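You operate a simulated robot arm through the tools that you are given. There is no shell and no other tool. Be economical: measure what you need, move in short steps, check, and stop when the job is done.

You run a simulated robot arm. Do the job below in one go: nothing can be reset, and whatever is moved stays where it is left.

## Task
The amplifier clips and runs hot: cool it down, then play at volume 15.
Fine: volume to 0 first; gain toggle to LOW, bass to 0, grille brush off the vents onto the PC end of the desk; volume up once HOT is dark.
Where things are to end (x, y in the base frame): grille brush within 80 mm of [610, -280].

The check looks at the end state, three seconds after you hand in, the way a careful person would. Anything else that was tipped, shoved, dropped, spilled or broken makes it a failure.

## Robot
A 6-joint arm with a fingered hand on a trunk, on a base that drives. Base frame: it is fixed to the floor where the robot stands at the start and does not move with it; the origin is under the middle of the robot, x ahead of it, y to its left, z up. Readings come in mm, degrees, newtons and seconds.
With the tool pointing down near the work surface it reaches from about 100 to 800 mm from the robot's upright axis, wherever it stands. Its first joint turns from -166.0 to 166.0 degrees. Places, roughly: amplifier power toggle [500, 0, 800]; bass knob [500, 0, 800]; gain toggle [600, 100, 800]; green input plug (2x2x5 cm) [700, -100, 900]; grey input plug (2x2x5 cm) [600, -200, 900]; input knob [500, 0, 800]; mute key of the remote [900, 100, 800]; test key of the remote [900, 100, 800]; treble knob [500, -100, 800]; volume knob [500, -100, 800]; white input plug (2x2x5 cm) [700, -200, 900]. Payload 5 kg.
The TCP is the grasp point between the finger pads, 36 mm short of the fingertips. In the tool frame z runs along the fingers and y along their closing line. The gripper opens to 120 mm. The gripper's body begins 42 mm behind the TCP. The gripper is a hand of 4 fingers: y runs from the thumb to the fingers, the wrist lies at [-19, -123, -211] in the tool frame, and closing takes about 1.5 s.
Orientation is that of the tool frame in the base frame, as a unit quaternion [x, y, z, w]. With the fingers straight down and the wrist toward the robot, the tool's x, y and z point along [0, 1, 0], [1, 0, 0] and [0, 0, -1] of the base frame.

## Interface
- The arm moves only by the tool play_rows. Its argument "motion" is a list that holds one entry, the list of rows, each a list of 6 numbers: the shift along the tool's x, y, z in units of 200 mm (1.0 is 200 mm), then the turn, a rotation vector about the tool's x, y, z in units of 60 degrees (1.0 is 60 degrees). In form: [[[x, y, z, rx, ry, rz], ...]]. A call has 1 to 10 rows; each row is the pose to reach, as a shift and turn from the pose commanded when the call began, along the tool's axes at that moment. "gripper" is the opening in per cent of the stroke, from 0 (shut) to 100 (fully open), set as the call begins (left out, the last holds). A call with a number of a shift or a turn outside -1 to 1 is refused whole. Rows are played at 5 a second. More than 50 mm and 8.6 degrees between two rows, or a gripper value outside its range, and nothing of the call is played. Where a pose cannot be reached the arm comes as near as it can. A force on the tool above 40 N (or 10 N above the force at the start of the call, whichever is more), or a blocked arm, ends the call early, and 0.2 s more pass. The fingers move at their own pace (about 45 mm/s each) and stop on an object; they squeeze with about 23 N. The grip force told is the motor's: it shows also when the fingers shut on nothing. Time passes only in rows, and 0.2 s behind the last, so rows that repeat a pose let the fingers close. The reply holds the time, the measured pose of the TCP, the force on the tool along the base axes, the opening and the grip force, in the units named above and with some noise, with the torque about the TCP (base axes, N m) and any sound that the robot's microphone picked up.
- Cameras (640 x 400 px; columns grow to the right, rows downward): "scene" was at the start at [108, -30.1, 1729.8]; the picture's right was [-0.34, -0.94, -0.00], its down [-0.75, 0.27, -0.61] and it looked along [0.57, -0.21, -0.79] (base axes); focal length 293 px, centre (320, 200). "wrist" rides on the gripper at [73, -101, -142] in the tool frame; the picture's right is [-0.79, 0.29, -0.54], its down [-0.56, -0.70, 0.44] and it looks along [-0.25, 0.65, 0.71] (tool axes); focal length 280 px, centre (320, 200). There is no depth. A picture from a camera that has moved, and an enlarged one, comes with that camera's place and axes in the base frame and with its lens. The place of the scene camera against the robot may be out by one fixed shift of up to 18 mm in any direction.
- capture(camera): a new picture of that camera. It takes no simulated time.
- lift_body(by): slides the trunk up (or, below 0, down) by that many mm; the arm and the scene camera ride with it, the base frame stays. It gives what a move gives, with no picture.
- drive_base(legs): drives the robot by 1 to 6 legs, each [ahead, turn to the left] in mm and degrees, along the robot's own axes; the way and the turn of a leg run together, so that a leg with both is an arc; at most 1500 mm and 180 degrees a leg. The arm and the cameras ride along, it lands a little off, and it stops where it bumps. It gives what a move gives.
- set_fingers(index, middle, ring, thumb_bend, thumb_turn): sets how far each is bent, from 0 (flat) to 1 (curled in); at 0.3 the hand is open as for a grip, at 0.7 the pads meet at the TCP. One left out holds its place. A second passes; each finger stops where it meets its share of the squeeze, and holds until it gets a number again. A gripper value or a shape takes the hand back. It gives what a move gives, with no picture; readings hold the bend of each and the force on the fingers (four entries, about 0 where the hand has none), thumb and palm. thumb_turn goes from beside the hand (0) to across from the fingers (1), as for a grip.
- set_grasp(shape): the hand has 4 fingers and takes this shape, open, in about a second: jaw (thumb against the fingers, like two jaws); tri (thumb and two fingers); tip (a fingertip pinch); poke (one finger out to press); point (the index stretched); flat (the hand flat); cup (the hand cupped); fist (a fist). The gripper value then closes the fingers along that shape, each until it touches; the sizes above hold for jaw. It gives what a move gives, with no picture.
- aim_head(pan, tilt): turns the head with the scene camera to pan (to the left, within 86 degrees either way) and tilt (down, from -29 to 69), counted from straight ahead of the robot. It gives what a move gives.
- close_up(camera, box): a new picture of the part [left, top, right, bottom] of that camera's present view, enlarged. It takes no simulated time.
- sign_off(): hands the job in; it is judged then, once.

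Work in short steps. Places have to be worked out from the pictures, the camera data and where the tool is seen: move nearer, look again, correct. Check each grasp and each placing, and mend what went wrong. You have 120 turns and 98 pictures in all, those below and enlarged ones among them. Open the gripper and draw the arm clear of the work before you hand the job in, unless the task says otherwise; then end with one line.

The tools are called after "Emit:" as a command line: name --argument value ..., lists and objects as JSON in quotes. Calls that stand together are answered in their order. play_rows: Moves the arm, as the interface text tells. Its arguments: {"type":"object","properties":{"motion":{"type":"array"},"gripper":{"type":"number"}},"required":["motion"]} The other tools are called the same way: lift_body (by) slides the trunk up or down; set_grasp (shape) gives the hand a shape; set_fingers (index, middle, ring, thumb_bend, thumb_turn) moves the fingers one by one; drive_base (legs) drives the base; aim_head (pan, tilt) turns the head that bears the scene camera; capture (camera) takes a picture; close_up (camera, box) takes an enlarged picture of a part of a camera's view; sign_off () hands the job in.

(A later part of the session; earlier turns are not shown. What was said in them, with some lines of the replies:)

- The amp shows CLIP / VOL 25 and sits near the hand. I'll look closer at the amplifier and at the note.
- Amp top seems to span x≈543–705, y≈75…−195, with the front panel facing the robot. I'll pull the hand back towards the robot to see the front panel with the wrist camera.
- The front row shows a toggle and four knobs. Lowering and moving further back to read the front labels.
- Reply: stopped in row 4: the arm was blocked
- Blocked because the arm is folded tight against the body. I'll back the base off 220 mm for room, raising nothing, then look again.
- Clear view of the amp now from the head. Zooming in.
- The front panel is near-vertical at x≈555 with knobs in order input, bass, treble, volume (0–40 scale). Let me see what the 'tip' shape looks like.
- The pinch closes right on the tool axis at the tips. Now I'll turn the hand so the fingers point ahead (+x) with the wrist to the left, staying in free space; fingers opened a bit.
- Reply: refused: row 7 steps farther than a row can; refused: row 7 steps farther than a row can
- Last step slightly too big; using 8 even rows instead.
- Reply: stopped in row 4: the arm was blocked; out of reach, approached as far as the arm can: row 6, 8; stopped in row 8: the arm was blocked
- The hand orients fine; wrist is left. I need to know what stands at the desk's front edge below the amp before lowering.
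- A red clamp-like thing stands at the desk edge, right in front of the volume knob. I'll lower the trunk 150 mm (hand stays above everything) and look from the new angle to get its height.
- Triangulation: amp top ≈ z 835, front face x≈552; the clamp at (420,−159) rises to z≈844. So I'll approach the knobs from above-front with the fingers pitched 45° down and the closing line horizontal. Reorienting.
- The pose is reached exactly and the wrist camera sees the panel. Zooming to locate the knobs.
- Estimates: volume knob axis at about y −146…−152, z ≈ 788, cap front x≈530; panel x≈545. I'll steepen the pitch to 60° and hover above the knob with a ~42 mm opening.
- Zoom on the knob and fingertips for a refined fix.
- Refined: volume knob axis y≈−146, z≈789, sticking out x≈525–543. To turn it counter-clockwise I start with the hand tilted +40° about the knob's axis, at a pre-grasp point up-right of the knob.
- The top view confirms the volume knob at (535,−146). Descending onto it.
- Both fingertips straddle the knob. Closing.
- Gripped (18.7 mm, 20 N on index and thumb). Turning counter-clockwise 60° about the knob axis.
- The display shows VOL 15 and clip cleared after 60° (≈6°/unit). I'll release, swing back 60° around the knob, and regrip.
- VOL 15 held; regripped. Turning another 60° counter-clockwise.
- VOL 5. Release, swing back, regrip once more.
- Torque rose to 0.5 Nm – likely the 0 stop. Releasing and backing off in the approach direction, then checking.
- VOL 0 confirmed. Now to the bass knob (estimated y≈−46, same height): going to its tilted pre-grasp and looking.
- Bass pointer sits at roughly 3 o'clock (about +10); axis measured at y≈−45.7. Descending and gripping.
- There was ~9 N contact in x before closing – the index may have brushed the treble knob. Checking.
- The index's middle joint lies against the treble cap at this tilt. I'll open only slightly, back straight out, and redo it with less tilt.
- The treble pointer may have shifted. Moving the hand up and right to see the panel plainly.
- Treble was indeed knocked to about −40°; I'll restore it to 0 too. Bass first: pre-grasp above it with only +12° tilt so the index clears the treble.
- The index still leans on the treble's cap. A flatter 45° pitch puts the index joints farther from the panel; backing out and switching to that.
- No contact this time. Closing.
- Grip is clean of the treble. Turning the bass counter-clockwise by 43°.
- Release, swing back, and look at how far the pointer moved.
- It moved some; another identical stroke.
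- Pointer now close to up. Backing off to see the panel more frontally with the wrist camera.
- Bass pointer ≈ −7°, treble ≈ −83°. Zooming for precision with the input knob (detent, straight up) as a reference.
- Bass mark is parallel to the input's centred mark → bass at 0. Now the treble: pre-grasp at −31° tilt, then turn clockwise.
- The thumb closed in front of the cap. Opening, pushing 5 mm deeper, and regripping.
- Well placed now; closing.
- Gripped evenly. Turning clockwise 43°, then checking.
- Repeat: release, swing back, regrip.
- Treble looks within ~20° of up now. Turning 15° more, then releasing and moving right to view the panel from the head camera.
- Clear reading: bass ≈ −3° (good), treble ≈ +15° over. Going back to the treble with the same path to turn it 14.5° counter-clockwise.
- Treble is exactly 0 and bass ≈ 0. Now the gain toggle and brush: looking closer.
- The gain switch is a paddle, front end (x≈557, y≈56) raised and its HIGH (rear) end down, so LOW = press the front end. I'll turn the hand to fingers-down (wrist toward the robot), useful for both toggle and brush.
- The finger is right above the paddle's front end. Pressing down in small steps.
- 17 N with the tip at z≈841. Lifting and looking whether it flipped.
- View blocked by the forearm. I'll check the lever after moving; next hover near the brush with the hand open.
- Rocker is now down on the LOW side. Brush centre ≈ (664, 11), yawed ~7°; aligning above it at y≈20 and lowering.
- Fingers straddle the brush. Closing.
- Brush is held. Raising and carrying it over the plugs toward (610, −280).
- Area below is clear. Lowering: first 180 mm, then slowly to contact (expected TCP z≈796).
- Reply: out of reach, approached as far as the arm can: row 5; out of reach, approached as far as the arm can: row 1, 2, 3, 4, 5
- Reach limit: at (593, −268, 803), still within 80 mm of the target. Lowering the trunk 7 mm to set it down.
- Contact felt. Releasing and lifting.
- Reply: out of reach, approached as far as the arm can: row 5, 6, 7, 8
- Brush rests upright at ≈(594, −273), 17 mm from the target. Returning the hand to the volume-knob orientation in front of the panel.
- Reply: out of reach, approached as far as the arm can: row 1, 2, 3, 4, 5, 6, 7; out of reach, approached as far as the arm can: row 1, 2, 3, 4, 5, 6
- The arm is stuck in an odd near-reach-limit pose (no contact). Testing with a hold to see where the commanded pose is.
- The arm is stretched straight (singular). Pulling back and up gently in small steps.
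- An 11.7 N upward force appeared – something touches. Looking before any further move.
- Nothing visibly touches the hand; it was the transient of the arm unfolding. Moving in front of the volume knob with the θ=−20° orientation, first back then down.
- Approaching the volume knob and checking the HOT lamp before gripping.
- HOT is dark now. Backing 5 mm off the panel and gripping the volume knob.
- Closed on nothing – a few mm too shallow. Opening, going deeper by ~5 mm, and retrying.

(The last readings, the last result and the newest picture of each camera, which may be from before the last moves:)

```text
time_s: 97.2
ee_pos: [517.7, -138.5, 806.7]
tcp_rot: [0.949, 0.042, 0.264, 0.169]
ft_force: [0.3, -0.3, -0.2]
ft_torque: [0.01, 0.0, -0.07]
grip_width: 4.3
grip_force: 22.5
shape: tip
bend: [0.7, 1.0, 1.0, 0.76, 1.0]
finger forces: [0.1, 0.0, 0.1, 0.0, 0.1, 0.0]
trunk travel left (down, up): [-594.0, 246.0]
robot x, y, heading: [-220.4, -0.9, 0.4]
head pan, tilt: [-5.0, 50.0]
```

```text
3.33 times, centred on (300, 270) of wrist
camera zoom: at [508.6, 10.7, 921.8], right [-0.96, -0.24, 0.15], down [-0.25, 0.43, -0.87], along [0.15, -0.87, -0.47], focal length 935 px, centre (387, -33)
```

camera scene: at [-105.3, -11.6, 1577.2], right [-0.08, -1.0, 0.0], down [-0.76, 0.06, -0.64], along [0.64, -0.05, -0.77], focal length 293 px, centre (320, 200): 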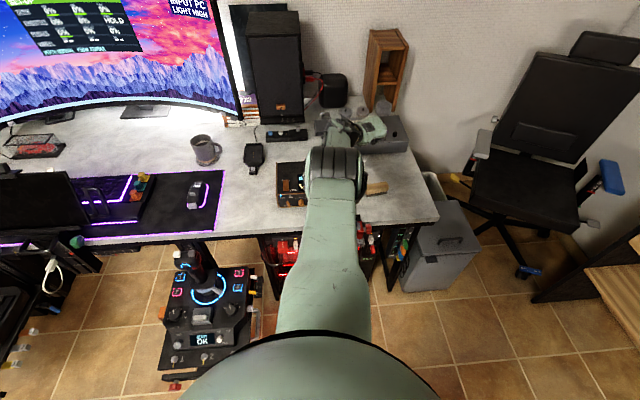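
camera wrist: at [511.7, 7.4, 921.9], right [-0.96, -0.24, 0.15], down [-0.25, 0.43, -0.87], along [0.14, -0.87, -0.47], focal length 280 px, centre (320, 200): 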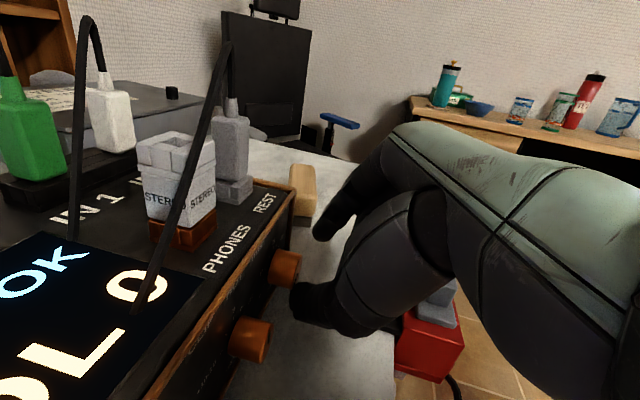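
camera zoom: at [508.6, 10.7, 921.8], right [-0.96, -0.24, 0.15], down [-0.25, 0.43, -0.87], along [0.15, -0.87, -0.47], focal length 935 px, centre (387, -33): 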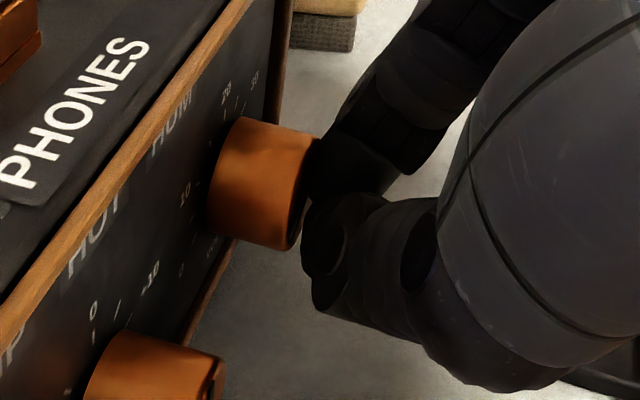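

The fingers closed fully in front of the knob: the amp appears to have shifted (~+13 mm x, +20 mm y), evidently when the stretched arm unfolded over it. Retreating to the left to measure it with the head camera.

Emit:
play_rows --motion '[[[0, 0, -0.2, 0, 0, 0], [0, 0, -0.4, 0, 0, 0], [0.04, -0.15, -0.6, 0, 0, 0], [0.08, -0.33, -0.8, 0, 0, 0], [0.11, -0.515, -0.97, 0, 0, 0]]]' --gripper 31

Emit:
play_rows --motion '[[[0.042, -0.195, -0.072, 0, 0, 0], [0.085, -0.39, -0.145, 0, 0, 0], [0.127, -0.585, -0.217, 0, 0, 0], [0.17, -0.78, -0.29, 0, 0, 0]]]'

Emit:
close_up --camera "scene" --box '[250, 135, 378, 215]'

```text
refused: row 3 steps farther than a row can; nothing moved
```

```text
time_s: 98.3
ee_pos: [511.0, 24.3, 809.2]
tcp_rot: [0.951, 0.036, 0.254, 0.175]
ft_force: [-14.4, -12.9, -2.5]
ft_torque: [-0.24, 0.37, -0.62]
grip_width: 5.7
grip_force: 23.3
shape: tip
bend: [0.7, 1.0, 1.0, 0.8, 1.0]
finger forces: [33.6, 0.1, 0.0, 0.0, 0.1, 0.0]
trunk travel left (down, up): [-594.0, 246.0]
robot x, y, heading: [-222.7, 0.1, 0.1]
head pan, tilt: [-5.0, 50.0]
stopped in row 4: the force on the tool passed its limit (the readings are from after the stop); the commanded pose is now the measured one
```

```text
5.00 times, centred on (314, 175) of scene
camera zoom: at [-107.0, -13.5, 1577.4], right [-0.09, -1.0, 0.0], down [-0.76, 0.07, -0.64], along [0.64, -0.06, -0.77], focal length 1464 px, centre (350, 325)
```

zoom: 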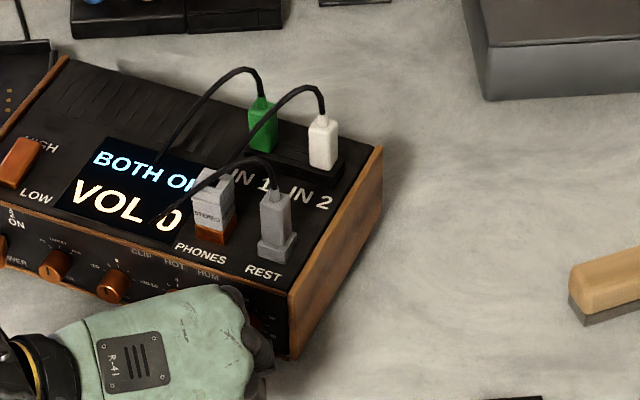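

The refused first call let the second one sweep across the panel, and the amp got pushed and twisted (~−29°). I must undo this. From now on one motion at a time. First, retreat straight back from the panel.

Emit:
play_rows --motion '[[[-0.087, 0, -0.05, 0, 0, 0], [-0.173, 0, -0.1, 0, 0, 0], [-0.173, 0, -0.25, 0, 0, 0], [-0.12, 0.03, -0.45, 0, 0, 0], [-0.06, 0.06, -0.65, 0, 0, 0], [0.0, 0.08, -0.85, 0, 0, 0]]]'

```text
time_s: 99.7
ee_pos: [428.1, 66.2, 955.6]
tcp_rot: [0.95, 0.038, 0.257, 0.173]
ft_force: [0.2, 0.6, 0.5]
ft_torque: [0.01, 0.0, -0.03]
grip_width: 4.5
grip_force: 23.3
shape: tip
bend: [0.7, 1.0, 1.0, 0.8, 1.0]
finger forces: [0.0, 0.0, 0.0, 0.1, 0.0, 0.0]
trunk travel left (down, up): [-594.0, 246.0]
robot x, y, heading: [-222.2, -0.5, -0.2]
head pan, tilt: [-5.0, 50.0]
```

Turning the hand to fingers-down (first half).

Emit:
play_rows --motion '[[[0, 0, -0.03, 0.053, -0.011, -0.113], [0, 0, -0.06, 0.106, -0.022, -0.227], [0, 0, -0.09, 0.1585, -0.033, -0.34], [0, 0, -0.12, 0.211, -0.044, -0.453], [0, 0, -0.15, 0.264, -0.055, -0.567], [0, 0, -0.18, 0.317, -0.0655, -0.68]]]'

```text
time_s: 101.1
ee_pos: [409.6, 75.9, 983.3]
tcp_rot: [0.9, 0.402, 0.139, 0.096]
ft_force: [1.1, 0.0, 0.2]
ft_torque: [-0.03, -0.01, -0.03]
grip_width: 4.5
grip_force: 23.2
shape: tip
bend: [0.7, 1.0, 1.0, 0.8, 1.0]
finger forces: [0.0, 0.0, 0.0, 0.0, 0.1, 0.1]
trunk travel left (down, up): [-594.0, 246.0]
robot x, y, heading: [-217.5, -1.3, 0.1]
head pan, tilt: [-5.0, 50.0]
```

Second half of the turn.

Emit:
play_rows --motion '[[[0, 0, 0, 0.053, -0.011, -0.113], [0, 0, 0, 0.106, -0.022, -0.227], [0, 0, 0, 0.1585, -0.033, -0.34], [0, 0, 0, 0.211, -0.044, -0.453], [0, 0, 0, 0.264, -0.055, -0.567], [0, 0, 0, 0.317, -0.0655, -0.68]]]'

```text
time_s: 102.5
ee_pos: [411.2, 75.4, 982.7]
tcp_rot: [0.711, 0.703, 0.0, 0.005]
ft_force: [-0.3, 0.7, 0.8]
ft_torque: [-0.01, 0.02, -0.01]
grip_width: 4.9
grip_force: 23.0
shape: tip
bend: [0.7, 1.0, 1.0, 0.8, 1.0]
finger forces: [0.0, 0.0, 0.1, 0.0, 0.0, 0.0]
trunk travel left (down, up): [-594.0, 246.0]
robot x, y, heading: [-219.9, -2.1, -0.0]
head pan, tilt: [-5.0, 50.0]
```

Raising the trunk 80 mm for clearance before driving forward.

Emit:
lift_body --by 80

Emit:
close_up --camera "scene" --box '[225, 130, 385, 230]'

```text
time_s: 103.7
ee_pos: [410.3, 75.0, 1064.4]
tcp_rot: [0.713, 0.701, 0.0, 0.005]
ft_force: [0.5, -0.1, 0.3]
ft_torque: [0.04, -0.01, -0.02]
grip_width: 4.8
grip_force: 22.8
shape: tip
bend: [0.7, 1.0, 1.0, 0.8, 1.0]
finger forces: [0.0, 0.0, 0.1, 0.1, 0.0, 0.0]
trunk travel left (down, up): [-674.0, 166.0]
robot x, y, heading: [-220.5, -4.1, 0.1]
head pan, tilt: [-5.0, 50.0]
```

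```text
4.00 times, centred on (305, 180) of scene
camera zoom: at [-105.8, -11.8, 1657.2], right [-0.09, -1.0, 0.0], down [-0.76, 0.07, -0.64], along [0.64, -0.06, -0.77], focal length 1172 px, centre (380, 280)
```

zoom: 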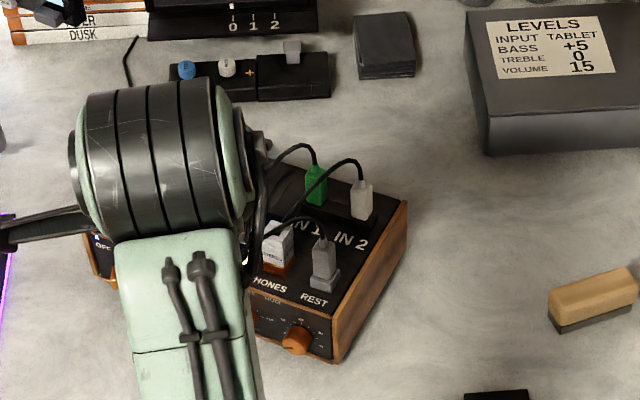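

Amp's current pose: right-front corner ≈(528,−32), yaw −29°; it must go to right-front (542,−182), yaw 0. I'll drive forward 190 mm so the hand can push on its left end.

Emit:
drive_base --legs '[[190, 0]]'

```text
time_s: 105.2
ee_pos: [598.8, 78.1, 1062.7]
tcp_rot: [0.712, 0.702, 0.0, 0.005]
ft_force: [-0.1, 0.6, 0.9]
ft_torque: [0.0, 0.01, -0.01]
grip_width: 4.6
grip_force: 22.7
shape: tip
bend: [0.7, 1.0, 1.0, 0.8, 1.0]
finger forces: [0.1, 0.0, 0.0, 0.0, 0.1, 0.0]
trunk travel left (down, up): [-674.0, 166.0]
robot x, y, heading: [-30.2, -2.3, -0.0]
head pan, tilt: [-5.0, 50.0]
```

Moving over to the left of the amp's left end.

Emit:
play_rows --motion '[[[0.15, 0.1, 0.05, 0, 0, 0], [0.3, 0.2, 0.1, 0, 0, 0], [0.45, 0.3, 0.17, 0, 0, 0], [0.6, 0.4, 0.24, 0, 0, 0], [0.73, 0.505, 0.31, 0, 0, 0]]]'

Emit:
capture --camera "wrist"

```text
time_s: 106.4
ee_pos: [703.7, 222.7, 999.3]
tcp_rot: [0.712, 0.702, 0.0, 0.005]
ft_force: [0.1, 0.8, -0.9]
ft_torque: [-0.03, 0.03, -0.01]
grip_width: 4.7
grip_force: 23.3
shape: tip
bend: [0.7, 1.0, 1.0, 0.8, 1.0]
finger forces: [0.0, 0.1, 0.0, 0.0, 0.0, 0.0]
trunk travel left (down, up): [-674.0, 166.0]
robot x, y, heading: [-30.0, -4.9, 0.2]
head pan, tilt: [-5.0, 50.0]
```

```text
4 pictures are left
camera wrist: at [602.7, 297.1, 1140.5], right [0.27, -0.79, 0.55], down [-0.7, -0.55, -0.44], along [0.65, -0.27, -0.71], focal length 280 px, centre (320, 200)
```

wrist: 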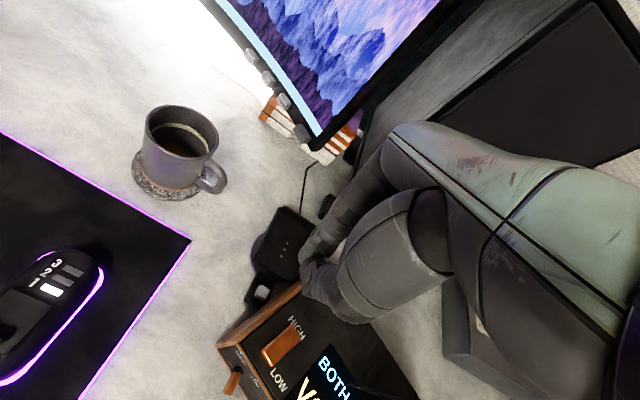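

The amp's left-front corner is near (655, 221). Descending beside its left face, clear of the charging dock.

Emit:
play_rows --motion '[[[0.085, -0.04, 0.15, 0, 0, 0], [0.085, -0.04, 0.35, 0, 0, 0], [0.085, -0.04, 0.55, 0, 0, 0], [0.085, -0.04, 0.75, 0, 0, 0], [0.085, -0.04, 0.95, 0, 0, 0]]]'

```text
time_s: 107.6
ee_pos: [698.4, 237.6, 812.2]
tcp_rot: [0.712, 0.702, 0.001, 0.005]
ft_force: [-0.1, -0.7, 0.2]
ft_torque: [0.0, 0.01, -0.02]
grip_width: 4.7
grip_force: 23.3
shape: tip
bend: [0.7, 1.0, 1.0, 0.8, 1.0]
finger forces: [0.0, 0.0, 0.0, 0.1, 0.0, 0.0]
trunk travel left (down, up): [-674.0, 166.0]
robot x, y, heading: [-29.0, -2.1, 0.4]
head pan, tilt: [-5.0, 50.0]
```

Free of contact. Pushing towards (−x, −y) in 11 mm steps.

Emit:
play_rows --motion '[[[-0.042, -0.036, 0, 0, 0, 0], [-0.084, -0.072, 0, 0, 0, 0], [-0.125, -0.107, 0, 0, 0, 0], [-0.167, -0.143, 0, 0, 0, 0], [-0.209, -0.179, 0, 0, 0, 0], [-0.251, -0.215, 0, 0, 0, 0]]]'

```text
time_s: 109.0
ee_pos: [655.8, 189.1, 816.1]
tcp_rot: [0.711, 0.703, 0.005, 0.008]
ft_force: [8.2, 13.9, 31.3]
ft_torque: [-1.46, -0.42, 0.59]
grip_width: 4.6
grip_force: 23.4
shape: tip
bend: [0.7, 1.0, 1.0, 0.8, 1.0]
finger forces: [0.0, 0.0, 34.9, 0.1, 0.0, 0.0]
trunk travel left (down, up): [-674.0, 166.0]
robot x, y, heading: [-30.2, -2.2, 0.1]
head pan, tilt: [-5.0, 50.0]
```

A curled finger rests on the amp's top edge. Raising 30 mm so only the fingertip pushes the side.

Emit:
play_rows --motion '[[[0.04, 0.03, -0.06, 0, 0, 0], [0.04, 0.03, -0.13, 0, 0, 0]]]'

```text
time_s: 109.6
ee_pos: [657.2, 196.3, 834.4]
tcp_rot: [0.712, 0.702, -0.001, 0.004]
ft_force: [-0.4, 0.3, 0.8]
ft_torque: [-0.01, -0.03, 0.05]
grip_width: 4.7
grip_force: 22.9
shape: tip
bend: [0.7, 1.0, 1.0, 0.8, 1.0]
finger forces: [0.0, 0.0, 0.1, 0.0, 0.0, 0.0]
trunk travel left (down, up): [-674.0, 166.0]
robot x, y, heading: [-30.9, 3.9, 0.3]
head pan, tilt: [-5.0, 50.0]
```

Emit:
play_rows --motion '[[[-0.048, -0.026, -0.02, 0, 0, 0], [-0.096, -0.053, -0.02, 0, 0, 0], [-0.143, -0.079, -0.02, 0, 0, 0], [-0.191, -0.106, -0.02, 0, 0, 0], [-0.239, -0.132, -0.02, 0, 0, 0]]]'

Emit:
capture --camera "wrist"

```text
time_s: 110.8
ee_pos: [632.4, 148.9, 841.7]
tcp_rot: [0.712, 0.702, -0.001, 0.006]
ft_force: [-0.3, 7.1, 1.1]
ft_torque: [0.11, 0.01, -0.06]
grip_width: 5.1
grip_force: 23.0
shape: tip
bend: [0.7, 1.0, 1.0, 0.8, 1.0]
finger forces: [0.1, 0.1, 0.0, 0.0, 0.1, 0.1]
trunk travel left (down, up): [-674.0, 166.0]
robot x, y, heading: [-29.3, 1.0, 0.1]
head pan, tilt: [-5.0, 50.0]
```

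```text
3 pictures are left
camera wrist: at [531.3, 222.6, 982.4], right [0.27, -0.79, 0.55], down [-0.7, -0.55, -0.44], along [0.65, -0.27, -0.71], focal length 280 px, centre (320, 200)
```

wrist: 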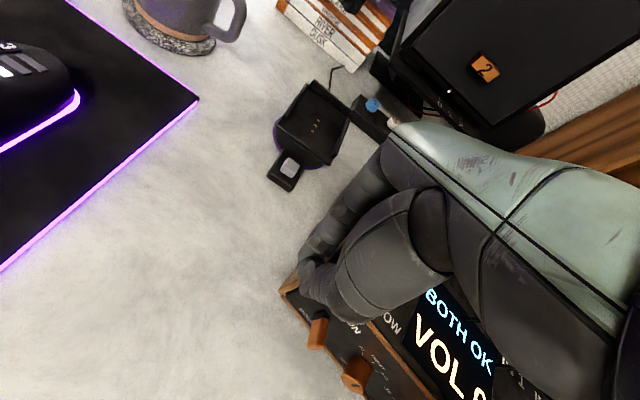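

The push works (7 N): yaw is now ≈ −7°, left-front corner ≈(594,166). Pushing −y 40 mm here to finish squaring it.

Emit:
play_rows --motion '[[[-0.04, 0, 0, 0, 0, 0], [-0.08, 0, 0, 0, 0, 0], [-0.12, 0, 0, 0, 0, 0], [-0.16, 0, 0, 0, 0, 0], [-0.2, 0, 0, 0, 0, 0]]]'

```text
time_s: 112.0
ee_pos: [631.5, 109.1, 842.3]
tcp_rot: [0.712, 0.702, -0.001, 0.005]
ft_force: [-1.0, 5.6, -0.6]
ft_torque: [0.16, 0.02, -0.04]
grip_width: 5.1
grip_force: 22.6
shape: tip
bend: [0.7, 1.0, 1.0, 0.8, 1.0]
finger forces: [0.1, 0.0, 0.0, 0.0, 0.0, 0.1]
trunk travel left (down, up): [-674.0, 166.0]
robot x, y, heading: [-29.3, 0.2, 0.4]
head pan, tilt: [-5.0, 50.0]
```

Backing off slightly, shifting to the middle of the left face and pushing ~16 mm more in −y.

Emit:
play_rows --motion '[[[0.05, 0, 0, 0, 0, 0], [0.05, 0.1, 0, 0, 0, 0], [0.0, 0.1, 0, 0, 0, 0], [-0.04, 0.1, 0, 0, 0, 0], [-0.08, 0.1, 0, 0, 0, 0]]]'

```text
time_s: 113.2
ee_pos: [651.8, 91.0, 842.4]
tcp_rot: [0.712, 0.702, 0.0, 0.006]
ft_force: [-0.5, 8.8, 1.8]
ft_torque: [0.1, 0.03, -0.18]
grip_width: 4.6
grip_force: 22.6
shape: tip
bend: [0.7, 1.0, 1.0, 0.8, 1.0]
finger forces: [0.1, 0.0, 0.0, 0.1, 0.0, 0.0]
trunk travel left (down, up): [-674.0, 166.0]
robot x, y, heading: [-28.9, 1.7, -0.0]
head pan, tilt: [-5.0, 50.0]
```

Left face now at y≈81. Lifting the hand away to the left to measure with the head camera.

Emit:
play_rows --motion '[[[0.06, 0, 0, 0, 0, 0], [0.1, 0, -0.2, 0, 0, 0], [0.3, -0.05, -0.3, 0, 0, 0], [0.5, -0.1, -0.4, 0, 0, 0], [0.7, -0.15, -0.5, 0, 0, 0], [0.9, -0.2, -0.6, 0, 0, 0]]]'

Emit:
aim_head --pan -5 --tilt 60

Emit:
capture --camera "scene"

```text
time_s: 114.6
ee_pos: [613.6, 276.1, 958.6]
tcp_rot: [0.712, 0.702, -0.001, 0.006]
ft_force: [-0.1, 0.3, 0.6]
ft_torque: [0.0, -0.03, 0.03]
grip_width: 4.9
grip_force: 22.6
shape: tip
bend: [0.7, 1.0, 1.0, 0.8, 1.0]
finger forces: [0.0, 0.0, 0.1, 0.1, 0.1, 0.0]
trunk travel left (down, up): [-674.0, 166.0]
robot x, y, heading: [-35.3, 1.0, 0.4]
head pan, tilt: [-5.0, 50.0]
```

```text
time_s: 115.4
ee_pos: [614.2, 274.3, 959.3]
tcp_rot: [0.711, 0.703, 0.0, 0.005]
ft_force: [0.4, 0.1, -0.2]
ft_torque: [0.03, 0.01, -0.01]
grip_width: 4.8
grip_force: 23.0
shape: tip
bend: [0.7, 1.0, 1.0, 0.8, 1.0]
finger forces: [0.1, 0.0, 0.0, 0.0, 0.0, 0.0]
trunk travel left (down, up): [-674.0, 166.0]
robot x, y, heading: [-31.6, -2.1, 0.3]
head pan, tilt: [-5.0, 60.0]
```

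```text
2 pictures are left
camera scene: at [73.7, -10.5, 1644.7], right [-0.08, -1.0, 0.0], down [-0.86, 0.07, -0.5], along [0.5, -0.04, -0.87], focal length 293 px, centre (320, 200)
```

scene: 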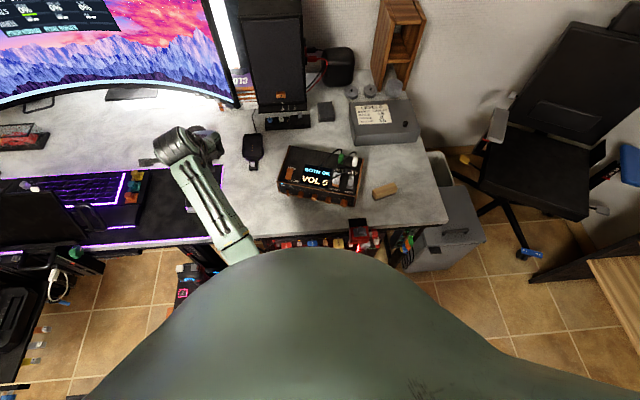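

The amp's yaw is still ≈ −14°, centre ≈(650,−66) vs. original (623,−55). A push toward −x on the left half of its back face to x≈715 fixes both. Driving forward 35 mm for reach.

Emit:
drive_base --legs '[[35, 0]]'

```text
time_s: 116.2
ee_pos: [647.2, 272.9, 960.1]
tcp_rot: [0.713, 0.701, 0.0, 0.005]
ft_force: [0.2, 1.0, 0.5]
ft_torque: [0.01, 0.01, -0.02]
grip_width: 4.7
grip_force: 23.1
shape: tip
bend: [0.7, 1.0, 1.0, 0.8, 1.0]
finger forces: [0.1, 0.0, 0.0, 0.0, 0.0, 0.0]
trunk travel left (down, up): [-674.0, 166.0]
robot x, y, heading: [6.0, 0.9, 0.3]
head pan, tilt: [-5.0, 60.0]
```

Emit:
play_rows --motion '[[[-0.12, 0.138, -0.02, 0, 0, 0], [-0.24, 0.276, -0.02, 0, 0, 0], [-0.36, 0.414, -0.02, 0, 0, 0], [-0.48, 0.552, -0.02, 0, 0, 0], [-0.6, 0.69, -0.02, 0, 0, 0]]]'

```text
time_s: 117.4
ee_pos: [785.7, 149.2, 965.0]
tcp_rot: [0.712, 0.702, 0.0, 0.004]
ft_force: [0.7, -0.7, 0.7]
ft_torque: [0.01, 0.05, 0.03]
grip_width: 4.8
grip_force: 23.0
shape: tip
bend: [0.7, 1.0, 1.0, 0.8, 1.0]
finger forces: [0.0, 0.1, 0.0, 0.1, 0.0, 0.1]
trunk travel left (down, up): [-674.0, 166.0]
robot x, y, heading: [0.8, -0.9, 0.2]
head pan, tilt: [-5.0, 60.0]
```

Now over to y≈25 behind the amp, staying high.

Emit:
play_rows --motion '[[[-0.2, 0, 0, 0, 0, 0], [-0.4, 0, 0, 0, 0, 0], [-0.62, 0.0, 0, 0, 0, 0]]]'

```text
time_s: 118.2
ee_pos: [782.9, 25.8, 967.5]
tcp_rot: [0.712, 0.702, 0.001, 0.005]
ft_force: [0.6, 0.2, 0.2]
ft_torque: [0.0, -0.03, -0.03]
grip_width: 4.7
grip_force: 22.8
shape: tip
bend: [0.7, 1.0, 1.0, 0.8, 1.0]
finger forces: [0.0, 0.0, 0.0, 0.1, 0.0, 0.0]
trunk travel left (down, up): [-674.0, 166.0]
robot x, y, heading: [3.9, 0.2, 0.2]
head pan, tilt: [-5.0, 60.0]
```

Descending behind the back face.

Emit:
play_rows --motion '[[[0, 0, 0.15, 0, 0, 0], [0, 0, 0.3, 0, 0, 0], [0, 0, 0.45, 0, 0, 0], [0, 0, 0.62, 0, 0, 0]]]'

```text
time_s: 119.2
ee_pos: [786.4, 26.2, 846.7]
tcp_rot: [0.712, 0.702, 0.004, 0.008]
ft_force: [11.0, -1.3, 12.8]
ft_torque: [0.03, 0.08, 0.01]
grip_width: 4.3
grip_force: 23.2
shape: tip
bend: [0.7, 1.0, 1.0, 0.81, 1.0]
finger forces: [0.0, 0.0, 0.0, 0.1, 0.0, 0.0]
trunk travel left (down, up): [-674.0, 166.0]
robot x, y, heading: [4.5, 1.1, 0.3]
head pan, tilt: [-5.0, 60.0]
```

The thumb side already touches the back edge. Raising a little, then pushing −x gradually.

Emit:
play_rows --motion '[[[0, 0.05, -0.07, 0, 0, 0], [0, 0.05, -0.08, 0, 0, 0]]]'

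```text
time_s: 119.8
ee_pos: [792.0, 26.1, 857.3]
tcp_rot: [0.712, 0.702, 0.0, 0.004]
ft_force: [0.3, 0.9, 0.1]
ft_torque: [-0.02, -0.03, -0.04]
grip_width: 4.0
grip_force: 23.0
shape: tip
bend: [0.7, 1.0, 1.0, 0.8, 1.0]
finger forces: [0.0, 0.0, 0.0, 0.0, 0.0, 0.0]
trunk travel left (down, up): [-674.0, 166.0]
robot x, y, heading: [3.6, -0.3, 0.4]
head pan, tilt: [-5.0, 60.0]
```

Tip overlap is too small this way. Raising 80 mm and switching to the 'point' shape (index stretched, thumb tucked).

Emit:
play_rows --motion '[[[0, 0, -0.2, 0, 0, 0], [0, 0, -0.4, 0, 0, 0]]]'

Emit:
set_grasp --shape "point"

```text
time_s: 120.4
ee_pos: [792.2, 27.0, 937.9]
tcp_rot: [0.711, 0.703, 0.0, 0.004]
ft_force: [-0.5, -0.3, 0.8]
ft_torque: [0.02, 0.02, 0.0]
grip_width: 4.2
grip_force: 23.2
shape: tip
bend: [0.7, 1.0, 1.0, 0.8, 1.0]
finger forces: [0.1, 0.1, 0.1, 0.0, 0.0, 0.1]
trunk travel left (down, up): [-674.0, 166.0]
robot x, y, heading: [5.1, 0.6, 0.1]
head pan, tilt: [-5.0, 60.0]
```

```text
time_s: 121.3
ee_pos: [791.9, 25.4, 938.3]
tcp_rot: [0.713, 0.701, 0.0, 0.005]
ft_force: [0.0, 0.4, 0.3]
ft_torque: [0.0, 0.03, 0.02]
grip_width: 115.2
grip_force: 0.1
shape: point
bend: [0.19, 1.0, 1.0, 0.99, 0.87]
finger forces: [0.1, 0.0, 0.1, 0.1, 0.0, 0.0]
trunk travel left (down, up): [-674.0, 166.0]
robot x, y, heading: [4.0, -1.6, 0.1]
head pan, tilt: [-5.0, 60.0]
```

Emit:
set_fingers --index 0.62

Emit:
play_rows --motion '[[[0, 0, 0.2, 0, 0, 0], [0, 0, 0.35, 0, 0, 0], [0, 0, 0.46, 0, 0, 0]]]'

```text
time_s: 122.3
ee_pos: [793.4, 26.4, 938.6]
tcp_rot: [0.713, 0.701, 0.0, 0.005]
ft_force: [0.5, -0.6, 0.5]
ft_torque: [0.0, -0.03, -0.01]
grip_width: 25.7
grip_force: 0.1
shape: fingers
bend: [0.53, 1.0, 1.0, 0.95, 0.86]
finger forces: [0.1, 0.1, 0.1, 0.0, 0.0, 0.0]
trunk travel left (down, up): [-674.0, 166.0]
robot x, y, heading: [5.8, 0.6, 0.3]
head pan, tilt: [-5.0, 60.0]
```

```text
time_s: 123.1
ee_pos: [793.8, 25.3, 846.1]
tcp_rot: [0.712, 0.702, 0.001, 0.005]
ft_force: [0.3, -1.0, -0.3]
ft_torque: [0.02, 0.0, 0.0]
grip_width: 25.1
grip_force: 0.1
shape: fingers
bend: [0.54, 1.0, 1.0, 0.95, 0.86]
finger forces: [0.1, 0.0, 0.0, 0.0, 0.1, 0.1]
trunk travel left (down, up): [-674.0, 166.0]
robot x, y, heading: [3.7, 1.3, 0.3]
head pan, tilt: [-5.0, 60.0]
```

No contact. Pushing −x.

Emit:
play_rows --motion '[[[0, -0.08, 0, 0, 0, 0], [0, -0.15, 0, 0, 0, 0], [0, -0.2, 0, 0, 0, 0], [0, -0.24, 0, 0, 0, 0]]]'

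```text
time_s: 124.1
ee_pos: [745.0, 25.8, 846.4]
tcp_rot: [0.713, 0.701, 0.001, 0.006]
ft_force: [-0.4, 0.0, -1.2]
ft_torque: [-0.01, 0.0, -0.05]
grip_width: 25.4
grip_force: 0.0
shape: fingers
bend: [0.54, 1.0, 1.0, 0.95, 0.86]
finger forces: [0.0, 0.0, 0.1, 0.0, 0.1, 0.0]
trunk travel left (down, up): [-674.0, 166.0]
robot x, y, heading: [6.3, 2.3, 0.2]
head pan, tilt: [-5.0, 60.0]
```

Emit:
play_rows --motion '[[[0, -0.04, 0, 0, 0, 0], [0, -0.08, 0, 0, 0, 0], [0, -0.12, 0, 0, 0, 0], [0, -0.15, 0, 0, 0, 0]]]'

```text
time_s: 125.1
ee_pos: [716.1, 27.0, 844.7]
tcp_rot: [0.712, 0.702, 0.0, 0.005]
ft_force: [7.1, 3.3, 1.6]
ft_torque: [0.08, -0.25, 0.02]
grip_width: 26.2
grip_force: 3.2
shape: fingers
bend: [0.51, 1.0, 1.0, 0.96, 0.86]
finger forces: [6.2, 0.0, 0.0, 0.0, 0.0, 0.0]
trunk travel left (down, up): [-674.0, 166.0]
robot x, y, heading: [5.2, -1.6, 0.2]
head pan, tilt: [-5.0, 60.0]
```

Sliding at 7 N. Continuing to x≈693.

Emit:
play_rows --motion '[[[0, -0.04, 0, 0, 0, 0], [0, -0.08, 0, 0, 0, 0], [0, -0.115, 0, 0, 0, 0]]]'

Emit:
play_rows --motion '[[[0, 0.1, 0, 0, 0, 0], [0, 0.15, -0.15, 0, 0, 0], [0, 0.15, -0.35, 0, 0, 0], [0.15, 0.1, -0.5, 0, 0, 0], [0.35, 0.0, -0.55, 0, 0, 0], [0.55, -0.1, -0.6, 0, 0, 0], [0.75, -0.2, -0.6, 0, 0, 0], [0.95, -0.3, -0.6, 0, 0, 0]]]'

```text
time_s: 125.9
ee_pos: [692.4, 27.6, 844.4]
tcp_rot: [0.712, 0.702, -0.001, 0.005]
ft_force: [6.1, 3.8, 0.7]
ft_torque: [0.1, -0.24, 0.04]
grip_width: 26.0
grip_force: 2.6
shape: fingers
bend: [0.51, 1.0, 1.0, 0.96, 0.86]
finger forces: [5.7, 0.0, 0.0, 0.0, 0.0, 0.0]
trunk travel left (down, up): [-674.0, 166.0]
robot x, y, heading: [5.6, -0.5, 0.5]
head pan, tilt: [-5.0, 60.0]
```

```text
time_s: 127.7
ee_pos: [634.8, 218.2, 963.3]
tcp_rot: [0.713, 0.702, 0.0, 0.006]
ft_force: [0.0, 1.2, -0.1]
ft_torque: [0.0, -0.03, 0.0]
grip_width: 25.7
grip_force: 0.0
shape: fingers
bend: [0.54, 1.0, 1.0, 0.95, 0.86]
finger forces: [0.1, 0.1, 0.0, 0.0, 0.0, 0.0]
trunk travel left (down, up): [-674.0, 166.0]
robot x, y, heading: [4.5, 1.1, 0.3]
head pan, tilt: [-5.0, 60.0]
```

Now backing the base to x≈−220 for the front view.

Emit:
drive_base --legs '[[-225, 0]]'

Emit:
lift_body --by -74

Emit:
aim_head --pan -5 --tilt 50

Emit:
close_up --camera "scene" --box '[262, 155, 366, 220]'

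```text
time_s: 129.4
ee_pos: [410.2, 216.8, 964.5]
tcp_rot: [0.712, 0.702, 0.0, 0.005]
ft_force: [-0.4, 0.2, 0.7]
ft_torque: [0.03, -0.01, 0.02]
grip_width: 25.3
grip_force: 0.1
shape: fingers
bend: [0.54, 1.0, 1.0, 0.95, 0.86]
finger forces: [0.1, 0.1, 0.1, 0.0, 0.0, 0.1]
trunk travel left (down, up): [-674.0, 166.0]
robot x, y, heading: [-219.5, 3.0, 0.2]
head pan, tilt: [-5.0, 60.0]
```

```text
time_s: 130.6
ee_pos: [410.1, 216.9, 890.7]
tcp_rot: [0.713, 0.701, 0.0, 0.006]
ft_force: [-1.1, -0.4, 0.1]
ft_torque: [0.01, -0.01, 0.02]
grip_width: 25.2
grip_force: 0.1
shape: fingers
bend: [0.54, 1.0, 1.0, 0.95, 0.86]
finger forces: [0.0, 0.0, 0.0, 0.0, 0.0, 0.0]
trunk travel left (down, up): [-600.0, 240.0]
robot x, y, heading: [-220.2, -2.2, 0.4]
head pan, tilt: [-5.0, 60.0]
```

```text
time_s: 131.3
ee_pos: [410.3, 216.3, 889.9]
tcp_rot: [0.712, 0.702, 0.0, 0.005]
ft_force: [1.0, 0.3, -0.2]
ft_torque: [0.0, 0.0, 0.05]
grip_width: 25.1
grip_force: 0.0
shape: fingers
bend: [0.54, 1.0, 1.0, 0.95, 0.86]
finger forces: [0.0, 0.0, 0.0, 0.1, 0.0, 0.0]
trunk travel left (down, up): [-600.0, 240.0]
robot x, y, heading: [-222.9, -4.1, 0.3]
head pan, tilt: [-5.0, 50.0]
```

```text
6.15 times, centred on (314, 188) of scene
camera zoom: at [-106.2, -11.9, 1583.2], right [-0.08, -1.0, 0.0], down [-0.76, 0.06, -0.64], along [0.64, -0.05, -0.77], focal length 1802 px, centre (357, 277)
```

zoom: 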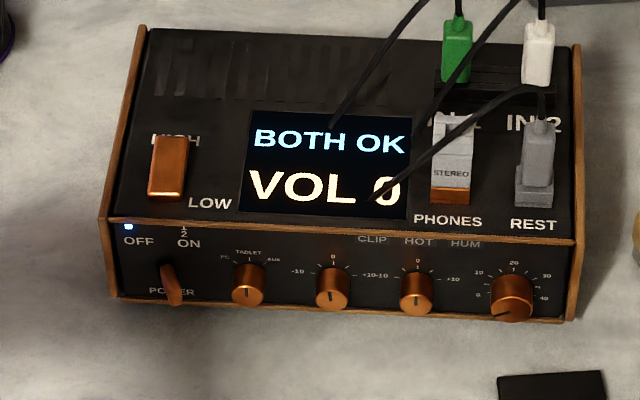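

Very good: the amp is nearly back (yaw ≈ −8°, within ~1–2 cm), VOL 0, HOT dark, knobs unchanged. I'll square it by nudging its right-front edge +x. First bring back the pinch shape and cross over at height.

Emit:
set_grasp --shape "tip"

Emit:
play_rows --motion '[[[-0.2, 0, -0.1, 0, 0, 0], [-0.4, 0, -0.2, 0, 0, 0], [-0.6, 0, -0.25, 0, 0, 0], [-0.8, 0, -0.25, 0, 0, 0], [-1.0, 0, -0.25, 0, 0, 0]]]' --gripper 0

```text
time_s: 132.2
ee_pos: [410.6, 216.5, 890.6]
tcp_rot: [0.713, 0.702, 0.001, 0.005]
ft_force: [-0.2, 0.0, 0.2]
ft_torque: [-0.02, -0.01, -0.01]
grip_width: 119.6
grip_force: 0.0
shape: tip
bend: [0.3, 0.98, 0.99, 0.3, 0.97]
finger forces: [0.0, 0.0, 0.0, 0.0, 0.1, 0.0]
trunk travel left (down, up): [-600.0, 240.0]
robot x, y, heading: [-225.5, -0.8, 0.6]
head pan, tilt: [-5.0, 50.0]
```

```text
time_s: 133.4
ee_pos: [406.6, 16.1, 940.9]
tcp_rot: [0.713, 0.701, 0.001, 0.005]
ft_force: [-0.7, 0.5, 0.0]
ft_torque: [0.0, -0.01, -0.04]
grip_width: 13.2
grip_force: 0.1
shape: tip
bend: [0.71, 0.98, 0.99, 0.73, 1.0]
finger forces: [0.1, 0.0, 0.0, 0.0, 0.1, 0.0]
trunk travel left (down, up): [-600.0, 240.0]
robot x, y, heading: [-221.9, 0.4, 0.4]
head pan, tilt: [-5.0, 50.0]
```

Emit:
play_rows --motion '[[[-0.2, 0.07, 0, 0, 0, 0], [-0.4, 0.15, 0, 0, 0, 0], [-0.6, 0.22, 0, 0, 0, 0], [-0.8, 0.3, 0, 0, 0, 0], [-1.0, 0.36, 0, 0, 0, 0]]]'

```text
time_s: 134.6
ee_pos: [475.5, -183.6, 942.7]
tcp_rot: [0.713, 0.701, 0.0, 0.003]
ft_force: [-0.1, 0.2, 1.1]
ft_torque: [-0.03, -0.01, -0.01]
grip_width: 0.0
grip_force: 22.8
shape: tip
bend: [0.7, 1.0, 1.0, 0.57, 1.0]
finger forces: [0.0, 0.1, 0.0, 0.0, 0.1, 0.0]
trunk travel left (down, up): [-600.0, 240.0]
robot x, y, heading: [-220.0, -0.1, 0.4]
head pan, tilt: [-5.0, 50.0]
```

At the right spot above; lowering to z≈838 in front of the amp's right-front edge.

Emit:
play_rows --motion '[[[0, 0, 0.17, 0, 0, 0], [0, 0, 0.34, 0, 0, 0], [0, 0, 0.52, 0, 0, 0]]]'

```text
time_s: 135.4
ee_pos: [475.9, -184.6, 839.5]
tcp_rot: [0.713, 0.702, 0.0, 0.005]
ft_force: [0.5, 0.8, 0.7]
ft_torque: [0.03, 0.03, 0.03]
grip_width: 0.0
grip_force: 23.2
shape: tip
bend: [0.7, 1.0, 1.0, 0.57, 1.0]
finger forces: [0.0, 0.0, 0.0, 0.0, 0.0, 0.1]
trunk travel left (down, up): [-600.0, 240.0]
robot x, y, heading: [-221.8, -1.5, 0.3]
head pan, tilt: [-5.0, 50.0]
```

Approaching +x to find contact.

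Emit:
play_rows --motion '[[[0, 0.08, 0, 0, 0, 0], [0, 0.13, 0, 0, 0, 0], [0, 0.17, 0, 0, 0, 0]]]'

```text
time_s: 136.2
ee_pos: [508.8, -184.5, 839.6]
tcp_rot: [0.712, 0.702, 0.0, 0.005]
ft_force: [-6.6, -0.3, 1.5]
ft_torque: [-0.01, 0.04, 0.05]
grip_width: 0.1
grip_force: 22.9
shape: tip
bend: [0.7, 1.0, 1.0, 0.56, 1.0]
finger forces: [6.3, 0.0, 0.0, 0.0, 0.0, 0.0]
trunk travel left (down, up): [-600.0, 240.0]
robot x, y, heading: [-218.8, -1.4, 0.4]
head pan, tilt: [-5.0, 50.0]
```

Contact at x≈508 as predicted. Pushing 24 mm.

Emit:
play_rows --motion '[[[0, 0.03, 0, 0, 0, 0], [0, 0.06, 0, 0, 0, 0], [0, 0.09, 0, 0, 0, 0], [0, 0.12, 0, 0, 0, 0]]]'

```text
time_s: 137.2
ee_pos: [534.2, -186.3, 840.3]
tcp_rot: [0.712, 0.702, 0.001, 0.005]
ft_force: [-7.2, -1.8, 3.9]
ft_torque: [-0.03, 0.0, -0.01]
grip_width: 0.1
grip_force: 22.9
shape: tip
bend: [0.7, 1.0, 1.0, 0.56, 1.0]
finger forces: [8.1, 0.0, 0.0, 0.0, 0.0, 0.1]
trunk travel left (down, up): [-600.0, 240.0]
robot x, y, heading: [-223.1, -2.3, 0.3]
head pan, tilt: [-5.0, 50.0]
```

The amp should now be square again. Backing the finger off and up.

Emit:
play_rows --motion '[[[0, -0.1, 0, 0, 0, 0], [0, -0.25, -0.05, 0, 0, 0], [0.05, -0.35, -0.25, 0, 0, 0], [0.15, -0.4, -0.45, 0, 0, 0]]]'

```text
time_s: 138.2
ee_pos: [454.1, -153.5, 928.1]
tcp_rot: [0.712, 0.702, 0.0, 0.005]
ft_force: [-0.4, 0.3, -1.1]
ft_torque: [-0.02, -0.02, -0.04]
grip_width: 0.1
grip_force: 23.1
shape: tip
bend: [0.7, 1.0, 1.0, 0.57, 1.0]
finger forces: [0.0, 0.1, 0.1, 0.0, 0.0, 0.0]
trunk travel left (down, up): [-600.0, 240.0]
robot x, y, heading: [-221.8, 0.6, 0.3]
head pan, tilt: [-5.0, 50.0]
```

Rotating to the knob-turning orientation, first half.

Emit:
play_rows --motion '[[[0.015, 0.03, 0, -0.053, 0.011, 0.113], [0.03, 0.06, 0, -0.106, 0.022, 0.227], [0.045, 0.09, 0, -0.1585, 0.033, 0.34], [0.06, 0.12, 0, -0.211, 0.044, 0.453], [0.075, 0.15, 0, -0.264, 0.055, 0.567], [0.09, 0.18, 0, -0.317, 0.0655, 0.68]]]' --gripper 31

```text
time_s: 139.6
ee_pos: [490.2, -136.9, 928.9]
tcp_rot: [0.9, 0.4, 0.14, 0.096]
ft_force: [0.4, 0.3, -0.3]
ft_torque: [-0.02, 0.0, 0.01]
grip_width: 36.5
grip_force: 0.0
shape: tip
bend: [0.73, 0.98, 0.99, 0.73, 1.0]
finger forces: [0.0, 0.1, 0.0, 0.0, 0.1, 0.0]
trunk travel left (down, up): [-600.0, 240.0]
robot x, y, heading: [-221.6, -2.4, 0.2]
head pan, tilt: [-5.0, 50.0]
```

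Second half.

Emit:
play_rows --motion '[[[0, 0, 0, -0.053, 0.011, 0.113], [0, 0, 0, -0.106, 0.022, 0.227], [0, 0, 0, -0.1585, 0.033, 0.34], [0, 0, 0, -0.211, 0.044, 0.453], [0, 0, 0, -0.264, 0.055, 0.567], [0, 0, 0, -0.317, 0.0655, 0.68]]]'

```text
time_s: 141.0
ee_pos: [489.6, -135.3, 928.8]
tcp_rot: [0.95, 0.038, 0.258, 0.173]
ft_force: [-0.1, 0.1, -0.1]
ft_torque: [0.02, 0.01, -0.01]
grip_width: 36.6
grip_force: 0.1
shape: tip
bend: [0.73, 0.98, 0.99, 0.73, 1.0]
finger forces: [0.0, 0.0, 0.1, 0.1, 0.1, 0.0]
trunk travel left (down, up): [-600.0, 240.0]
robot x, y, heading: [-220.4, -1.6, 0.2]
head pan, tilt: [-5.0, 50.0]
```

Moving to a staging point 50 mm short of the knob.

Emit:
play_rows --motion '[[[-0.08, -0.05, 0.12, 0, 0, 0], [-0.167, -0.108, 0.24, 0, 0, 0], [-0.167, -0.108, 0.343, 0, 0, 0]]]'

Emit:
close_up --camera "wrist" --box '[180, 180, 380, 340]'

```text
time_s: 141.8
ee_pos: [497.4, -142.2, 849.5]
tcp_rot: [0.95, 0.038, 0.256, 0.173]
ft_force: [-0.3, -0.2, 0.0]
ft_torque: [0.02, -0.04, -0.02]
grip_width: 37.1
grip_force: 0.0
shape: tip
bend: [0.73, 0.98, 0.99, 0.74, 1.0]
finger forces: [0.1, 0.0, 0.0, 0.0, 0.1, 0.0]
trunk travel left (down, up): [-600.0, 240.0]
robot x, y, heading: [-221.0, -1.7, 0.4]
head pan, tilt: [-5.0, 50.0]
```

```text
2.50 times, centred on (280, 260) of wrist
camera zoom: at [490.8, 6.4, 964.0], right [-0.96, -0.23, 0.16], down [-0.25, 0.43, -0.87], along [0.13, -0.87, -0.47], focal length 701 px, centre (420, 50)
```

zoom: 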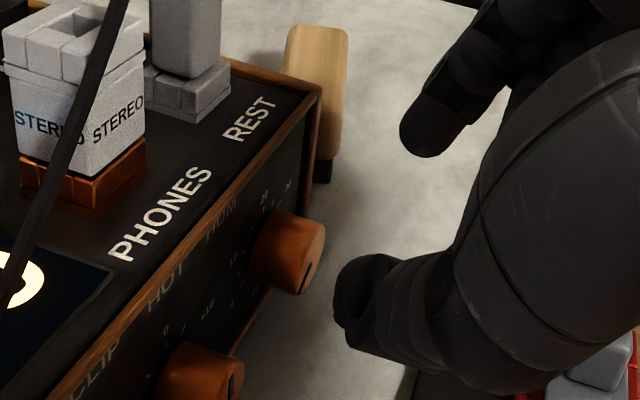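

The knob base is at ≈(555,−157). Final approach to (528,−149,809).

Emit:
play_rows --motion '[[[0.031, -0.037, 0.09, 0, 0, 0], [0.031, -0.037, 0.18, 0, 0, 0], [0.031, -0.037, 0.22, 0, 0, 0], [0.031, -0.037, 0.252, 0, 0, 0]]]'

```text
time_s: 142.8
ee_pos: [526.9, -151.2, 810.0]
tcp_rot: [0.95, 0.039, 0.256, 0.173]
ft_force: [-1.4, 0.4, -0.4]
ft_torque: [0.02, 0.01, 0.03]
grip_width: 36.7
grip_force: 0.0
shape: tip
bend: [0.73, 0.98, 0.99, 0.74, 1.0]
finger forces: [0.0, 0.0, 0.1, 0.1, 1.3, 0.1]
trunk travel left (down, up): [-600.0, 240.0]
robot x, y, heading: [-221.7, -3.6, 0.1]
head pan, tilt: [-5.0, 50.0]
```

Light panel touch by the thumb – depth right. Closing.

Emit:
play_rows --motion '[[[0, 0, 0, 0, 0, 0], [0, 0, 0, 0, 0, 0], [0, 0, 0, 0, 0, 0], [0, 0, 0, 0, 0, 0], [0, 0, 0, 0, 0, 0]]]' --gripper 0

```text
time_s: 144.0
ee_pos: [527.5, -152.0, 810.4]
tcp_rot: [0.95, 0.039, 0.257, 0.173]
ft_force: [0.0, -4.5, 0.3]
ft_torque: [-0.11, -0.03, -0.13]
grip_width: 21.9
grip_force: 22.5
shape: tip
bend: [0.71, 1.0, 1.0, 0.76, 1.0]
finger forces: [22.6, 0.1, 0.0, 0.0, 17.1, 0.0]
trunk travel left (down, up): [-600.0, 240.0]
robot x, y, heading: [-221.5, -4.4, 0.4]
head pan, tilt: [-5.0, 50.0]
```

Gripped on the full diameter. Turning clockwise 60° (10 units).

Emit:
play_rows --motion '[[[0, 0.014, 0.0006, 0.108, 0, 0.0625], [-0.0015, 0.028, 0.0026, 0.2165, 0, 0.125], [-0.004, 0.041, 0.006, 0.325, 0, 0.1875], [-0.0065, 0.054, 0.011, 0.433, 0, 0.25], [-0.01, 0.066, 0.018, 0.541, 0, 0.3125], [-0.0147, 0.077, 0.0254, 0.65, 0, 0.375], [-0.02, 0.087, 0.034, 0.758, 0, 0.4375], [-0.0255, 0.095, 0.044, 0.866, 0, 0.5]]]'

```text
time_s: 145.8
ee_pos: [526.3, -172.7, 805.0]
tcp_rot: [0.907, -0.093, 0.247, -0.328]
ft_force: [-1.1, -2.7, -0.4]
ft_torque: [-0.2, 0.2, -0.1]
grip_width: 21.6
grip_force: 22.8
shape: tip
bend: [0.71, 1.0, 1.0, 0.76, 1.0]
finger forces: [23.9, 0.0, 0.0, 0.0, 16.0, 0.1]
trunk travel left (down, up): [-600.0, 240.0]
robot x, y, heading: [-222.3, -2.2, 0.1]
head pan, tilt: [-5.0, 50.0]
```

Release and swing back 30° for the last 5 units.

Emit:
play_rows --motion '[[[0, 0, 0, 0, 0, 0], [0, 0, 0, 0, 0, 0], [0, -0.013, 0.001, -0.108, 0, -0.0625], [-0.002, -0.026, 0.0036, -0.2165, 0, -0.125], [-0.004, -0.038, 0.0076, -0.325, 0, -0.1875], [-0.007, -0.05, 0.013, -0.433, 0, -0.25]]]' --gripper 31

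```text
time_s: 147.2
ee_pos: [526.7, -161.5, 811.4]
tcp_rot: [0.961, -0.029, 0.263, -0.078]
ft_force: [0.1, 1.1, -0.9]
ft_torque: [-0.01, -0.01, -0.03]
grip_width: 36.9
grip_force: 0.0
shape: tip
bend: [0.73, 0.98, 0.99, 0.74, 1.0]
finger forces: [0.1, 0.1, 0.0, 0.0, 0.0, 0.1]
trunk travel left (down, up): [-600.0, 240.0]
robot x, y, heading: [-220.2, 1.7, 0.3]
head pan, tilt: [-5.0, 50.0]
```

Emit:
play_rows --motion '[[[0, 0, 0, 0, 0, 0], [0, 0, 0, 0, 0, 0], [0, 0, 0, 0, 0, 0], [0, 0, 0, 0, 0, 0], [0, 0, 0, 0, 0, 0]]]' --gripper 0

```text
time_s: 148.4
ee_pos: [527.4, -161.4, 810.5]
tcp_rot: [0.962, -0.029, 0.262, -0.078]
ft_force: [1.0, -0.1, -0.6]
ft_torque: [0.04, 0.04, -0.1]
grip_width: 18.9
grip_force: 23.0
shape: tip
bend: [0.71, 1.0, 1.0, 0.74, 1.0]
finger forces: [20.7, 0.1, 0.0, 0.0, 20.3, 0.0]
trunk travel left (down, up): [-600.0, 240.0]
robot x, y, heading: [-221.3, 0.1, 0.3]
head pan, tilt: [-5.0, 50.0]
```

Even grip. Turning 30° more clockwise.

Emit:
play_rows --motion '[[[0, 0.0132, 0.0005, 0.108, 0, 0.0625], [-0.0014, 0.026, 0.0025, 0.2165, 0, 0.125], [-0.0034, 0.039, 0.006, 0.325, 0, 0.1875], [-0.006, 0.051, 0.0107, 0.433, 0, 0.25]]]'

```text
time_s: 149.4
ee_pos: [526.6, -173.1, 806.1]
tcp_rot: [0.907, -0.092, 0.247, -0.327]
ft_force: [0.0, -2.2, -0.2]
ft_torque: [-0.09, 0.08, -0.1]
grip_width: 18.5
grip_force: 22.8
shape: tip
bend: [0.71, 1.0, 1.0, 0.75, 1.0]
finger forces: [24.1, 0.0, 0.0, 0.0, 19.5, 0.0]
trunk travel left (down, up): [-600.0, 240.0]
robot x, y, heading: [-219.4, -1.3, 0.3]
head pan, tilt: [-5.0, 50.0]
```

Released reading should be VOL 15. Opening and retreating along the approach line.

Emit:
play_rows --motion '[[[0, 0, 0, 0, 0, 0], [0, 0, 0, 0, 0, 0], [0, 0, 0, 0, 0, 0], [0.03, 0, -0.08, 0, 0, 0], [0.06, 0, -0.2, 0, 0, 0], [0.11, 0, -0.33, 0, 0, 0], [0.2, 0, -0.5, 0, 0, 0], [0.25, 0, -0.7, 0, 0, 0]]]' --gripper 35

Emit:
close_up --camera "scene" --box '[262, 155, 366, 220]'

```text
time_s: 151.2
ee_pos: [497.1, -264.3, 919.3]
tcp_rot: [0.907, -0.093, 0.249, -0.326]
ft_force: [0.4, -0.4, 0.3]
ft_torque: [-0.04, -0.01, -0.01]
grip_width: 41.8
grip_force: 0.0
shape: tip
bend: [0.73, 0.98, 0.99, 0.73, 1.0]
finger forces: [0.0, 0.0, 0.0, 0.0, 0.1, 0.0]
trunk travel left (down, up): [-600.0, 240.0]
robot x, y, heading: [-219.9, -1.9, 0.3]
head pan, tilt: [-5.0, 50.0]
```

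```text
refused: no pictures are left
```

No pictures remain. Backing the arm clear of the desk.

Emit:
lift_body --by 60

Emit:
drive_base --legs '[[-200, 0]]'

Emit:
set_grasp --shape "jaw"

```text
time_s: 152.2
ee_pos: [498.0, -264.3, 979.9]
tcp_rot: [0.907, -0.093, 0.249, -0.326]
ft_force: [-0.2, -0.2, 0.1]
ft_torque: [-0.04, -0.02, 0.01]
grip_width: 41.9
grip_force: 0.1
shape: tip
bend: [0.73, 0.98, 0.99, 0.73, 1.0]
finger forces: [0.0, 0.0, 0.0, 0.0, 0.1, 0.1]
trunk travel left (down, up): [-660.0, 180.0]
robot x, y, heading: [-219.3, 0.9, 0.4]
head pan, tilt: [-5.0, 50.0]
```

```text
time_s: 153.8
ee_pos: [297.2, -265.7, 978.7]
tcp_rot: [0.907, -0.094, 0.25, -0.325]
ft_force: [-0.2, -0.2, -0.6]
ft_torque: [0.01, 0.01, -0.01]
grip_width: 41.7
grip_force: 0.0
shape: tip
bend: [0.73, 0.98, 0.99, 0.73, 1.0]
finger forces: [0.1, 0.0, 0.0, 0.0, 0.1, 0.1]
trunk travel left (down, up): [-660.0, 180.0]
robot x, y, heading: [-421.4, 1.6, 0.3]
head pan, tilt: [-5.0, 50.0]
```

```text
time_s: 154.7
ee_pos: [297.5, -266.0, 978.4]
tcp_rot: [0.907, -0.093, 0.249, -0.326]
ft_force: [0.6, 0.0, 0.4]
ft_torque: [0.01, 0.0, 0.0]
grip_width: 119.7
grip_force: 0.1
shape: jaw
bend: [0.3, 0.3, 0.3, 0.3, 0.98]
finger forces: [0.0, 0.0, 0.0, 0.0, 0.0, 0.0]
trunk travel left (down, up): [-660.0, 180.0]
robot x, y, heading: [-424.3, 1.3, 0.3]
head pan, tilt: [-5.0, 50.0]
```

The hand is open and clear of the desk, so I am handing in.

Emit:
sign_off

```text
The job is handed in.
```

I handed the job in with every requested step carried out, but the final volume of 15 is unconfirmed and I shoved the amplifier along the way, which could fail the check. I took the volume to 0, set gain to LOW and bass to about 0 (pointer about 3° off), put the brush at about (594, −273), then turned the volume up 90° (about 15) after HOT went dark. A refused move let the next one sweep the hand across the panel and twist the amplifier by about 29°. I pushed it back by estimate to within about 2 cm and 3° of where it started. I also knocked the treble knob and reset it to 0. The pictures ran out before I could read the final volume or re-check the knobs after the last nudge and turn.
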